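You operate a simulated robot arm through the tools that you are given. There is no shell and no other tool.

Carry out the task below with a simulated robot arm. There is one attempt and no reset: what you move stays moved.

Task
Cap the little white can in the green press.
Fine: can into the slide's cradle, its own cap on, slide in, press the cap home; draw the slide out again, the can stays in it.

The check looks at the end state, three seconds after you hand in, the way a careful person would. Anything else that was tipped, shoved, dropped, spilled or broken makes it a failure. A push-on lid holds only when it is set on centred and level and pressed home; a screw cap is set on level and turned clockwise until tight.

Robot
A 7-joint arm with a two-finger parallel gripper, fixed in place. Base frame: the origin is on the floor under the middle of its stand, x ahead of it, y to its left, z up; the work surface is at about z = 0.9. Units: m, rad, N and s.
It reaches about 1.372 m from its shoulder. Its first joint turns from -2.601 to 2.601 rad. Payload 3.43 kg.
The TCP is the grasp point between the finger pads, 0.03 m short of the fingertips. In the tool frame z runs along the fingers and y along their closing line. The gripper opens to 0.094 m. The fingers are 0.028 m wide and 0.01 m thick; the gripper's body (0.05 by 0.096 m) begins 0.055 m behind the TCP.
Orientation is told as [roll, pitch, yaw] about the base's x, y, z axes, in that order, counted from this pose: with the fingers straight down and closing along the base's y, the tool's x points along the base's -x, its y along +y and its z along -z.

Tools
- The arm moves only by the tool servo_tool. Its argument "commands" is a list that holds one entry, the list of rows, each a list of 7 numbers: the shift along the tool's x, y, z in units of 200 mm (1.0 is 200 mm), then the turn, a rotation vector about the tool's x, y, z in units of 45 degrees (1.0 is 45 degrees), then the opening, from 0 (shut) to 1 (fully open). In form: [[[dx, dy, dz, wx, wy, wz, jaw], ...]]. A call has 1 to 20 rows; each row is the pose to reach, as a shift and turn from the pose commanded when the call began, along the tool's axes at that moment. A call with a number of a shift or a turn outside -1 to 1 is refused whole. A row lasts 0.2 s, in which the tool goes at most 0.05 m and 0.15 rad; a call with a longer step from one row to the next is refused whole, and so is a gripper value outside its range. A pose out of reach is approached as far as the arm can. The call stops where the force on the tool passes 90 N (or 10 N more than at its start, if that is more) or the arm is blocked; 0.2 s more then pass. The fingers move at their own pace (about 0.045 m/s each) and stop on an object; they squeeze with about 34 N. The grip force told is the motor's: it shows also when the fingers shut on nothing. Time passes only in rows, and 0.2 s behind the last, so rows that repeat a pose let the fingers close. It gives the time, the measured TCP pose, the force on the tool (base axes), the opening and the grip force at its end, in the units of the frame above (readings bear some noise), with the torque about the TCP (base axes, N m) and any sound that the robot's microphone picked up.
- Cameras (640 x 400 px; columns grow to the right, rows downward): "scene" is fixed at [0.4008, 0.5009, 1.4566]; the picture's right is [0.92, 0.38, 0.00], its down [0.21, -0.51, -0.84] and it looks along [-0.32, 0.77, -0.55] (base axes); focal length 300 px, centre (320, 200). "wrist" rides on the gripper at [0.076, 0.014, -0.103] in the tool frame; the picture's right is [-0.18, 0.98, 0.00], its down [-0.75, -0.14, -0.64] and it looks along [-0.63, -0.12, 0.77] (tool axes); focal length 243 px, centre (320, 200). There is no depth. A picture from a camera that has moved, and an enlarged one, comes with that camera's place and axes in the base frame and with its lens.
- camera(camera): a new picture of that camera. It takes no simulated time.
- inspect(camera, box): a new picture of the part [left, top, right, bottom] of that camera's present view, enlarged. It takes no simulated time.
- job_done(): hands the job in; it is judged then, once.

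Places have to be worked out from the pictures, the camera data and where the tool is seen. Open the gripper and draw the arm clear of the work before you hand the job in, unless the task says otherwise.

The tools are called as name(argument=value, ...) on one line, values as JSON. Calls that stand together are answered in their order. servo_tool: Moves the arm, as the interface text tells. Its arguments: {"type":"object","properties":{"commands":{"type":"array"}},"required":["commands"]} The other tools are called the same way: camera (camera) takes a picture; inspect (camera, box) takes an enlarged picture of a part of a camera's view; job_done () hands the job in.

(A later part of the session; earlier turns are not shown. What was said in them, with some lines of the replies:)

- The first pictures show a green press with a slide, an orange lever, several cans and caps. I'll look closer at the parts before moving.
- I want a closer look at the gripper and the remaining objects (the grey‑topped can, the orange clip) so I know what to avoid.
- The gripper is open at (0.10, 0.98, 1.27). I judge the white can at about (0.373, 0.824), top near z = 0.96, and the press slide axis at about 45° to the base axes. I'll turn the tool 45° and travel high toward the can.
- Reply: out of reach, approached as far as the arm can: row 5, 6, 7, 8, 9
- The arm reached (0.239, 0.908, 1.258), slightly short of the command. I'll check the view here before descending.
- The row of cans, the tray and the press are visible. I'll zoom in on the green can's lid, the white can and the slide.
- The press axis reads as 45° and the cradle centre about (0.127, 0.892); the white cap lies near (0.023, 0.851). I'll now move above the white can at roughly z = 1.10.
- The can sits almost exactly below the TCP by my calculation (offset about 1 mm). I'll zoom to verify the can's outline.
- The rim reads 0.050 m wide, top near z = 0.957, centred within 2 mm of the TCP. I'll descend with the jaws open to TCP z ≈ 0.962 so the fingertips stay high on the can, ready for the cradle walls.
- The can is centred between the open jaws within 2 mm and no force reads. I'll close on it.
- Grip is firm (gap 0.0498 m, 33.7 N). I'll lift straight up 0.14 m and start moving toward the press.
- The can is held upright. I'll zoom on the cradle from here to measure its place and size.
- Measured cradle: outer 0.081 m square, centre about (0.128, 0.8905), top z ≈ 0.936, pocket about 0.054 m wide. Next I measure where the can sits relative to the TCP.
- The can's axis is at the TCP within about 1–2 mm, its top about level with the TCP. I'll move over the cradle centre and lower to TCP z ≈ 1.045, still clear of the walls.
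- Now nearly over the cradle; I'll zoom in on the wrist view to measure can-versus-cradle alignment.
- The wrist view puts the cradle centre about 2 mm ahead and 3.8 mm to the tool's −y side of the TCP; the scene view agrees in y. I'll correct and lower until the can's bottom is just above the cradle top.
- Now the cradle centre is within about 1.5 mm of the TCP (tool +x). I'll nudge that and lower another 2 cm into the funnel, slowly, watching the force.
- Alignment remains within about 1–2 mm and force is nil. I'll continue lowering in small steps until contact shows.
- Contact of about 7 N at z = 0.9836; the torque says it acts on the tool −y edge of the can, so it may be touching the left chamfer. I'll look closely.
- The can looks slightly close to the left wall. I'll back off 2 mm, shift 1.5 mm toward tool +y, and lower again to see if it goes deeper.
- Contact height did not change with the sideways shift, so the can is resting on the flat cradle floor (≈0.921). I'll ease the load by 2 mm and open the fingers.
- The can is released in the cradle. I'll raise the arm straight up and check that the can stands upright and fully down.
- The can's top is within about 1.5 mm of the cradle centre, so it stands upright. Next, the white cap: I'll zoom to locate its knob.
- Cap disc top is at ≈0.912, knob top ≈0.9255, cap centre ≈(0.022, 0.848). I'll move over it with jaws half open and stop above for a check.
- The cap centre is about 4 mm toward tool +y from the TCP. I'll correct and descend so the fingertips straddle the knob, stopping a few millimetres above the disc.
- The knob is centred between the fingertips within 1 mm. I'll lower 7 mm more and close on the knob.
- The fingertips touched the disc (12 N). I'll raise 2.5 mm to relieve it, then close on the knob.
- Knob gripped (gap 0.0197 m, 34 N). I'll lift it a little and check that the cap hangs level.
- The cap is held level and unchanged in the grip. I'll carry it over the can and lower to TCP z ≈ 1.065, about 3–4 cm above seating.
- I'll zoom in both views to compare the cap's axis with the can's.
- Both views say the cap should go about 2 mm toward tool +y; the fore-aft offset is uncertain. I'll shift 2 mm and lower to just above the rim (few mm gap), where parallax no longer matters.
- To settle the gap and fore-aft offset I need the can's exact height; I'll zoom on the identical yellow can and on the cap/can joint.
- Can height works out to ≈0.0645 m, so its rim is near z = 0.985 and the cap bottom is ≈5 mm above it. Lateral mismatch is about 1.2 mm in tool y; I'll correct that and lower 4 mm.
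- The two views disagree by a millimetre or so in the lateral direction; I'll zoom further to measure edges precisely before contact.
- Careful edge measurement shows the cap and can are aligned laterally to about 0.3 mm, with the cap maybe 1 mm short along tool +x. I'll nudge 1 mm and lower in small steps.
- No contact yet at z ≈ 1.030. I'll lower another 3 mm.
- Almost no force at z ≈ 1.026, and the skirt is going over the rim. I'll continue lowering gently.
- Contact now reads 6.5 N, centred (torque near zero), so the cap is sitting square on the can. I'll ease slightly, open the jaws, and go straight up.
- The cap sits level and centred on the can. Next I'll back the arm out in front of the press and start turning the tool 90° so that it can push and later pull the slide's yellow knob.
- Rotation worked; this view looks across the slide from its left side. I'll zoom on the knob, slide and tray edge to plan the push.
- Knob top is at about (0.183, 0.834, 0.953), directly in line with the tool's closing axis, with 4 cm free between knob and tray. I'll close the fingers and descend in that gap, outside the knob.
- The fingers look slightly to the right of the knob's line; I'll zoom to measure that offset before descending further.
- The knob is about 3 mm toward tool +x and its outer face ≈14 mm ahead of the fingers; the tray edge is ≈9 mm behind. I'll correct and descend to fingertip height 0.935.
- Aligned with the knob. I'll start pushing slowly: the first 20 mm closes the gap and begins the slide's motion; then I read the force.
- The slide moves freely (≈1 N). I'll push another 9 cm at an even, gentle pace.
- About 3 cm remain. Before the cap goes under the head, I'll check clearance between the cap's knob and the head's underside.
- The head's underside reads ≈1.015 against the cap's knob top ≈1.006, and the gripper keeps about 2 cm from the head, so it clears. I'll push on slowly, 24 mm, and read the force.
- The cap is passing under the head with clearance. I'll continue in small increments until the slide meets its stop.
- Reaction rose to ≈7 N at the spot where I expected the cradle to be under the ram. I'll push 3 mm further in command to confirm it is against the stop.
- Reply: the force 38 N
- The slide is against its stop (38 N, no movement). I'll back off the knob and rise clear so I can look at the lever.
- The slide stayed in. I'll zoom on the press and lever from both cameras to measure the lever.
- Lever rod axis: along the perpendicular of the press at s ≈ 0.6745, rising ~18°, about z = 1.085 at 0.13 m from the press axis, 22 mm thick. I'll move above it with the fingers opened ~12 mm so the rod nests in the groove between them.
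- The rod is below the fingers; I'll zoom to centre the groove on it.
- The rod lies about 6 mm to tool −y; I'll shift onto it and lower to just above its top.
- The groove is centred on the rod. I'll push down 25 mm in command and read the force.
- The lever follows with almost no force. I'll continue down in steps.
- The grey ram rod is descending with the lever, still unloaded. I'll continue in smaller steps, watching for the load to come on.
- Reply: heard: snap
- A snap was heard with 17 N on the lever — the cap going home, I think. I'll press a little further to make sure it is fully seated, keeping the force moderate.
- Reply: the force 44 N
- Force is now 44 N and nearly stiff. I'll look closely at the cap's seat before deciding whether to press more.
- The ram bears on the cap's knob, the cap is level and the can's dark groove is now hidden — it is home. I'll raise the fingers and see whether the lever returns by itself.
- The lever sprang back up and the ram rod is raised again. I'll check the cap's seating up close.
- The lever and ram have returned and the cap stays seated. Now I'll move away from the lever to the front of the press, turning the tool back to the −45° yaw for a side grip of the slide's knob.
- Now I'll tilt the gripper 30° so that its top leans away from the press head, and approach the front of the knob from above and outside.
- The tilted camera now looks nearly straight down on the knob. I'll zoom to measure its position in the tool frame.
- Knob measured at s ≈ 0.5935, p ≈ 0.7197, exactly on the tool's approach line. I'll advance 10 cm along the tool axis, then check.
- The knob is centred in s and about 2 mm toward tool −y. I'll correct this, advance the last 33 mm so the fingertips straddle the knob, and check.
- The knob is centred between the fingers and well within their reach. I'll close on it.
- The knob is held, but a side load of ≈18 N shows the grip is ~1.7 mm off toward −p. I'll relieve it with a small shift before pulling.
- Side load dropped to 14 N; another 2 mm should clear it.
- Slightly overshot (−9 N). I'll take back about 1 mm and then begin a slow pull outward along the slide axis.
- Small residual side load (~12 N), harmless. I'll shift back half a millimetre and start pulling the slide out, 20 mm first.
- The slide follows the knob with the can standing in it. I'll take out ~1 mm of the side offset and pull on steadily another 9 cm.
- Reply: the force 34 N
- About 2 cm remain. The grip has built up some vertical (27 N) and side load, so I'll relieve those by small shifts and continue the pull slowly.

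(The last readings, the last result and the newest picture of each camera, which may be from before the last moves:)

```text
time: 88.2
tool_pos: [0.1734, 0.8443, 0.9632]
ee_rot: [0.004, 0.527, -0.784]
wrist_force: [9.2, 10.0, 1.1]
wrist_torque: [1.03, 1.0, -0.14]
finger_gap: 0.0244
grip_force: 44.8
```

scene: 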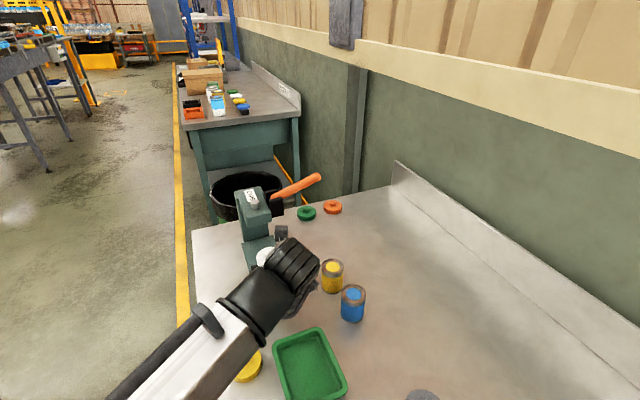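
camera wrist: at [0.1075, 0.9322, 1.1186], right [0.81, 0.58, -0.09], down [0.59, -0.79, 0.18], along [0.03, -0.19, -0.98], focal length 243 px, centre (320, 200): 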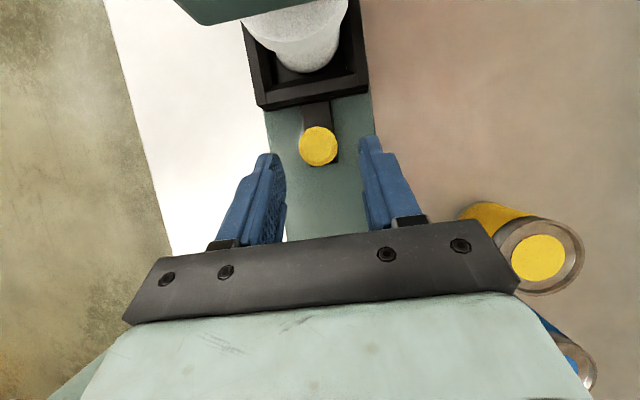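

Loads are relieved. Continuing the pull by 18 mm.

servo_tool(commands=[[[-0.01, 0.003, -0.0058, 0, 0, 0, 0.1], [-0.026, 0.003, -0.0151, 0, 0, 0, 0.1], [-0.043, 0.003, -0.025, 0, 0, 0, 0.1], [-0.06, 0.003, -0.0348, 0, 0, 0, 0.1], [-0.073, 0.003, -0.0424, 0, 0, 0, 0.1], [-0.078, 0.003, -0.0452, 0, 0, 0, 0.1], [-0.078, 0.003, -0.0452, 0, 0, 0, 0.1]]])

inspect(camera="wrist", box=[230, 0, 410, 220])

```text
time: 89.8
tool_pos: [0.1861, 0.8314, 0.9646]
ee_rot: [0.004, 0.523, -0.782]
wrist_force: [-0.2, -3.1, -29.3]
wrist_torque: [-0.5, -0.33, -0.13]
finger_gap: 0.0242
grip_force: 45.1
```

```text
1.82 times, centred on (320, 110) of wrist
camera zoom: at [0.1857, 0.8524, 1.0914], right [0.81, 0.58, -0.09], down [0.59, -0.79, 0.18], along [0.03, -0.2, -0.98], focal length 441 px, centre (320, 364)
```

zoom: 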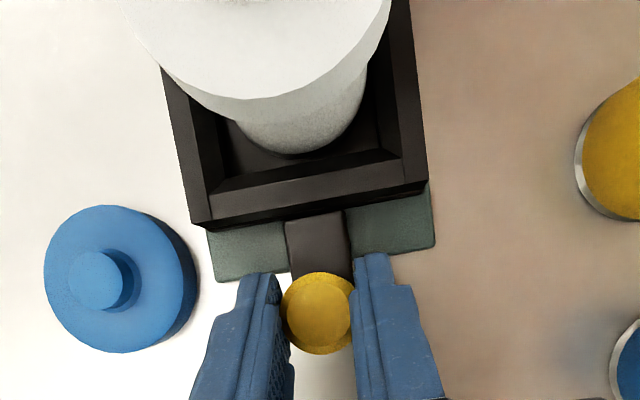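

Nearly out (about 5 mm to go by my reckoning). I'll relieve the vertical load (2 mm down) and pull another few millimetres to find the stop.

servo_tool(commands=[[[-0.005, 0, 0.0087, 0, 0, 0, 0.1], [-0.005, 0, 0.0087, 0, 0, 0, 0.1]]])

servo_tool(commands=[[[-0.0087, 0, -0.005, 0, 0, 0, 0.1], [-0.0174, 0, -0.01, 0, 0, 0, 0.1], [-0.0174, 0, -0.01, 0, 0, 0, 0.1]]])

```text
time: 90.4
tool_pos: [0.1868, 0.8327, 0.9628]
ee_rot: [0.004, 0.528, -0.784]
wrist_force: [-2.4, -6.4, -7.9]
wrist_torque: [-1.32, -0.65, 0.13]
finger_gap: 0.0243
grip_force: 44.7
```

```text
time: 91.2
tool_pos: [0.1878, 0.8299, 0.9637]
ee_rot: [0.006, 0.532, -0.782]
wrist_force: [-19.1, 10.4, 7.6]
wrist_torque: [-0.45, 0.27, 0.05]
finger_gap: 0.0246
grip_force: 45.4
```

A 21 N inward reaction shows the slide is at its outer stop. I'll relieve the pull, open the fingers, and retreat back along the tool axis.

servo_tool(commands=[[[0.0087, 0, 0.005, 0, 0, 0, 0.1], [0.0087, 0, 0.005, 0, 0, 0, 0.1], [0.0087, 0, 0.005, 0, 0, 0, 0.3], [0.0087, 0, 0.005, 0, 0, 0, 0.5], [0.0087, 0, 0.005, 0, 0, 0, 0.5], [0.0087, 0, 0.005, 0, 0, 0, 0.5]]])

inspect(camera="wrist", box=[230, 0, 410, 220])

```text
time: 92.6
tool_pos: [0.1889, 0.8306, 0.9635]
ee_rot: [0.005, 0.529, -0.786]
wrist_force: [0.1, 0.1, 0.1]
wrist_torque: [0.01, 0.0, -0.01]
finger_gap: 0.0471
grip_force: 0.0
```

```text
1.82 times, centred on (320, 110) of wrist
camera zoom: at [0.1883, 0.8507, 1.0903], right [0.81, 0.58, -0.09], down [0.59, -0.79, 0.18], along [0.03, -0.19, -0.98], focal length 441 px, centre (320, 364)
```

zoom: 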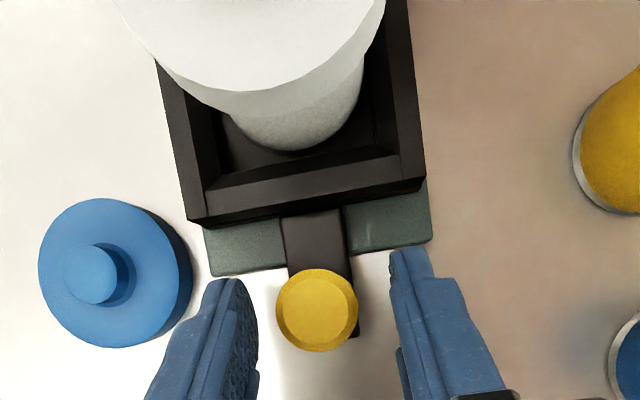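

Released cleanly. Retreating along the tool axis, then I'll inspect the result.

servo_tool(commands=[[[0, 0, -0.05, 0, 0, 0, 0.5], [0, 0, -0.13, 0, 0, 0, 0.5], [0, 0, -0.22, 0, 0, 0, 0.5], [0, 0, -0.32, 0, 0, 0, 0.5], [0, 0, -0.42, 0, 0, 0, 0.5], [0, 0, -0.52, 0, 0, 0, 0.5], [0, 0, -0.6, 0, 0, 0, 0.5], [0, 0, -0.6, 0, 0, 0, 0.5]]])

camera(camera="wrist")

camera(camera="scene")

```text
time: 94.4
tool_pos: [0.2319, 0.7866, 1.0679]
ee_rot: [0.002, 0.526, -0.784]
wrist_force: [0.7, -0.4, 0.7]
wrist_torque: [0.0, -0.01, 0.0]
finger_gap: 0.047
grip_force: 0.0
```

```text
taken
camera wrist: at [0.2305, 0.8071, 1.1952], right [0.81, 0.58, -0.09], down [0.59, -0.79, 0.18], along [0.03, -0.19, -0.98], focal length 243 px, centre (320, 200)
```

wrist: 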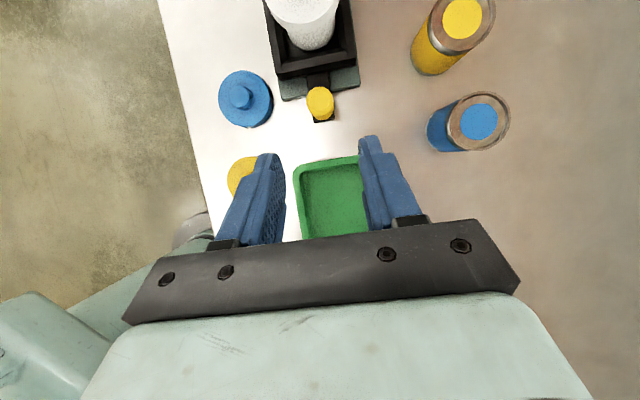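

```text
taken
```

scene: 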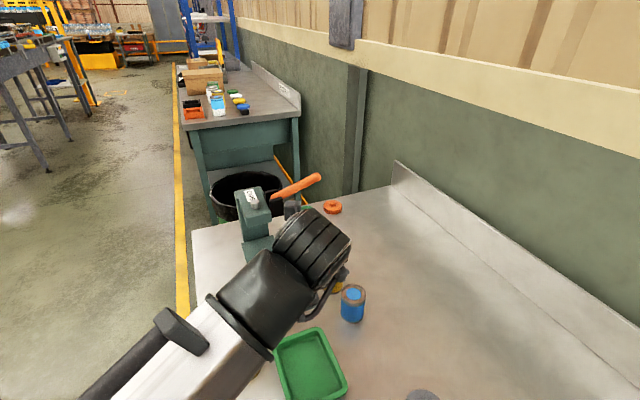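

I'll raise and straighten the tool and move it off to the side so that the scene camera has a clear view of the slide.

servo_tool(commands=[[[0.03, 0, -0.052, 0, -0.08, 0, 0.5], [0.06, 0, -0.104, 0, -0.16, 0, 0.5], [0.095, 0, -0.165, 0, -0.25, 0, 0.5], [0.13, 0, -0.225, 0, -0.33, 0, 0.5], [0.16, 0, -0.277, 0, -0.42, 0, 0.5], [0.19, 0, -0.329, 0, -0.5, 0, 0.5], [0.22, 0, -0.381, 0, -0.58, 0, 0.5], [0.25, 0, -0.433, 0, -0.667, 0, 0.5], [0.25, 0, -0.433, 0, -0.667, 0, 0.5]]])

camera(camera="scene")

camera(camera="wrist")

```text
time: 96.4
tool_pos: [0.2315, 0.7874, 1.1661]
ee_rot: [0.004, 0.003, -0.785]
wrist_force: [0.2, 0.0, -0.5]
wrist_torque: [-0.02, 0.0, 0.0]
finger_gap: 0.0471
grip_force: 0.1
```

```text
taken
```

scene: 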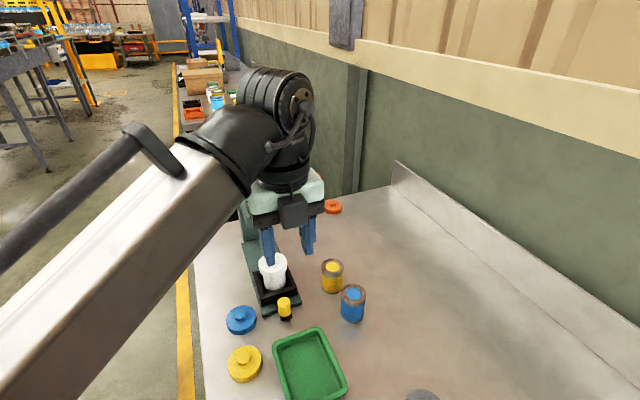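

```text
taken
camera wrist: at [0.1871, 0.8513, 1.2696], right [0.83, 0.56, 0.0], down [0.43, -0.64, 0.64], along [0.36, -0.53, -0.77], focal length 243 px, centre (320, 200)
```

wrist: 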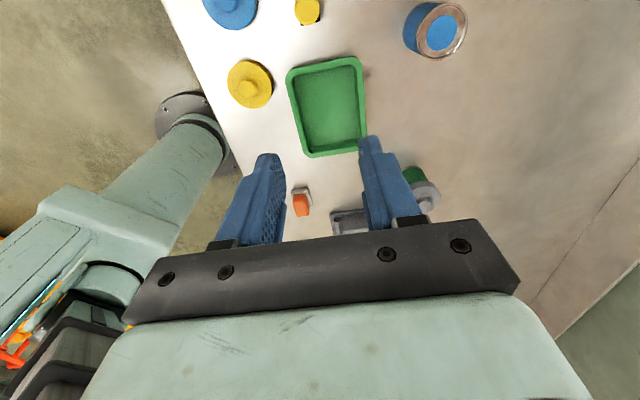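

The slide is out with the capped can in it. I'll move the arm left, high above the table, so the scene camera gets an unobstructed view for the final check.

servo_tool(commands=[[[0.0, 0.0, -0.08, 0, 0, 0, 0.5], [0.06, -0.055, -0.15, 0, 0, 0, 0.6], [0.15, -0.136, -0.15, 0, 0, 0, 0.7], [0.25, -0.227, -0.15, 0, 0, 0, 0.8], [0.35, -0.318, -0.15, 0, 0, 0, 0.9], [0.45, -0.409, -0.15, 0, 0, 0, 1], [0.55, -0.5, -0.15, 0, 0, 0, 1], [0.65, -0.59, -0.15, 0, 0, 0, 1], [0.73, -0.663, -0.15, 0, 0, 0, 1], [0.778, -0.707, -0.15, 0, 0, 0, 1], [0.778, -0.707, -0.15, 0, 0, 0, 1]]])

camera(camera="scene")

inspect(camera="scene", box=[245, 240, 315, 330])

camera(camera="wrist")

```text
time: 98.8
tool_pos: [0.0232, 0.8005, 1.1893]
ee_rot: [0.012, 0.013, -0.787]
wrist_force: [0.6, -0.8, -0.6]
wrist_torque: [-0.01, 0.01, -0.01]
finger_gap: 0.0936
grip_force: 0.0
out of reach, approached as far as the arm can: row 3, 4, 5, 6, 7, 8, 9, 10, 11
```

```text
taken
```

scene: 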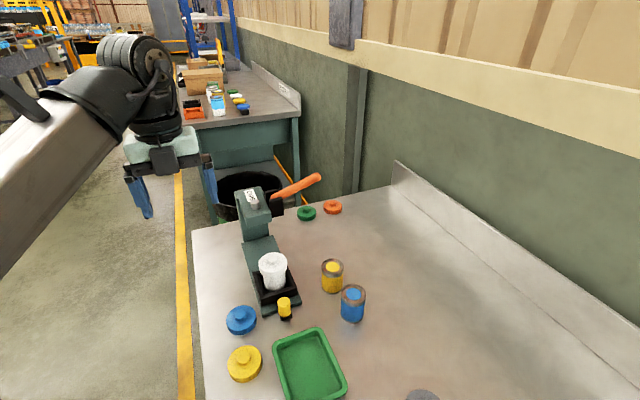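

```text
4.44 times, centred on (280, 285) of scene
camera zoom: at [0.4008, 0.5009, 1.4566], right [0.92, 0.38, 0.0], down [0.21, -0.51, -0.84], along [-0.32, 0.77, -0.55], focal length 1331 px, centre (498, -178)
```

zoom: 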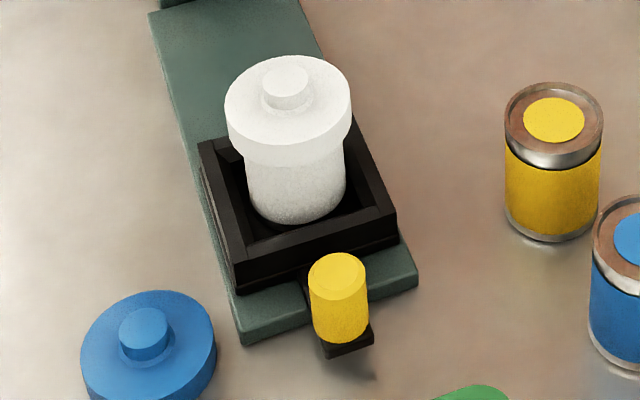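

```text
taken
camera wrist: at [-0.0212, 0.8632, 1.2948], right [0.83, 0.56, 0.01], down [0.43, -0.64, 0.63], along [0.36, -0.52, -0.78], focal length 243 px, centre (320, 200)
```

wrist: 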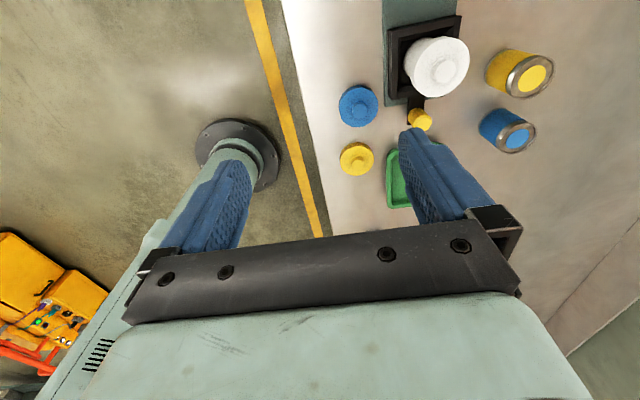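

The slide is back at its original out position with the capped can. One last close look at the cap's seating and the neighbouring objects.

inspect(camera="scene", box=[254, 245, 294, 290])

inspect(camera="scene", box=[200, 160, 400, 400])

inspect(camera="wrist", box=[370, 0, 490, 120])

```text
8.89 times, centred on (274, 268) of scene
camera zoom: at [0.4008, 0.5009, 1.4566], right [0.92, 0.38, 0.0], down [0.21, -0.51, -0.84], along [-0.32, 0.77, -0.55], focal length 2663 px, centre (729, -400)
```

zoom: 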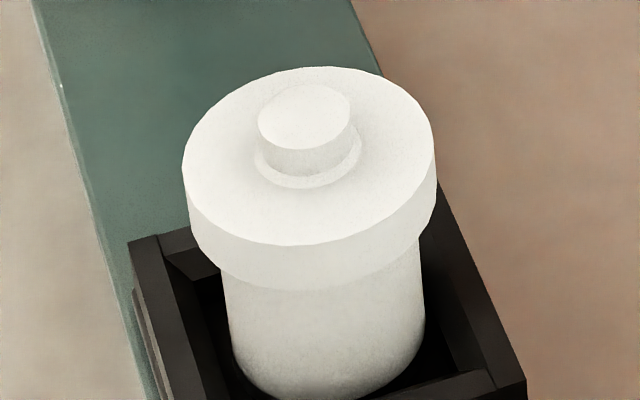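

```text
1.67 times, centred on (300, 280) of scene
camera zoom: at [0.4008, 0.5009, 1.4566], right [0.92, 0.38, 0.0], down [0.21, -0.51, -0.84], along [-0.32, 0.77, -0.55], focal length 499 px, centre (353, 67)
```

zoom: 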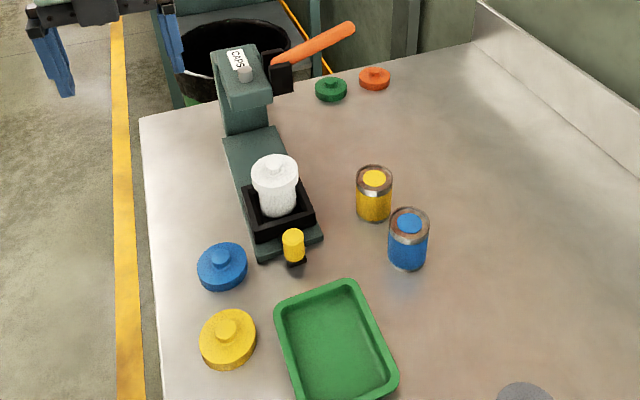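

```text
3.33 times, centred on (430, 60) of wrist
camera zoom: at [-0.0212, 0.8632, 1.2948], right [0.83, 0.56, 0.01], down [0.43, -0.64, 0.63], along [0.36, -0.52, -0.78], focal length 809 px, centre (-47, 667)
```

zoom: 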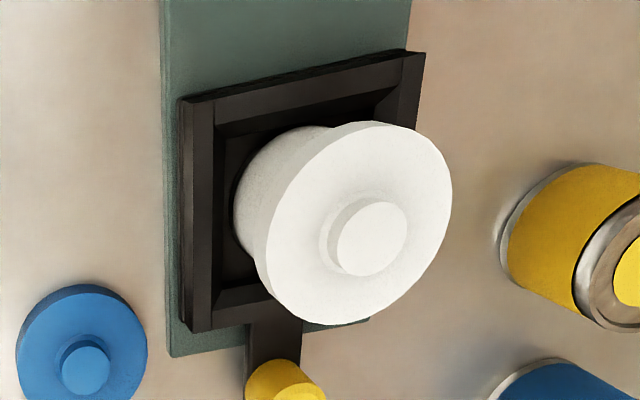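

The final pictures show the cap level and seated on the white can. The can stands in the drawn-out slide, the lever is back up, and every other object looks undisturbed. The gripper is open and the arm is clear of the work, so I'm handing the job in.

job_done()

```text
The job is handed in.
```

The white can is capped, and I've handed the job in; I haven't seen the check's result.

- **Capping:** I set the can in the slide's cradle with the white cap on it and pushed the slide in to its stop. I pressed with the lever until there was a snap, then on to about 44 N.
- **Slide:** The lever sprang back up by itself. I drew the slide out to its outer stop, and the can stayed standing in it.
- **End state:** In the last pictures the cap sits level and fully down on the can. The other cans, caps and the tray look undisturbed. The gripper is open and the arm is clear of the work.
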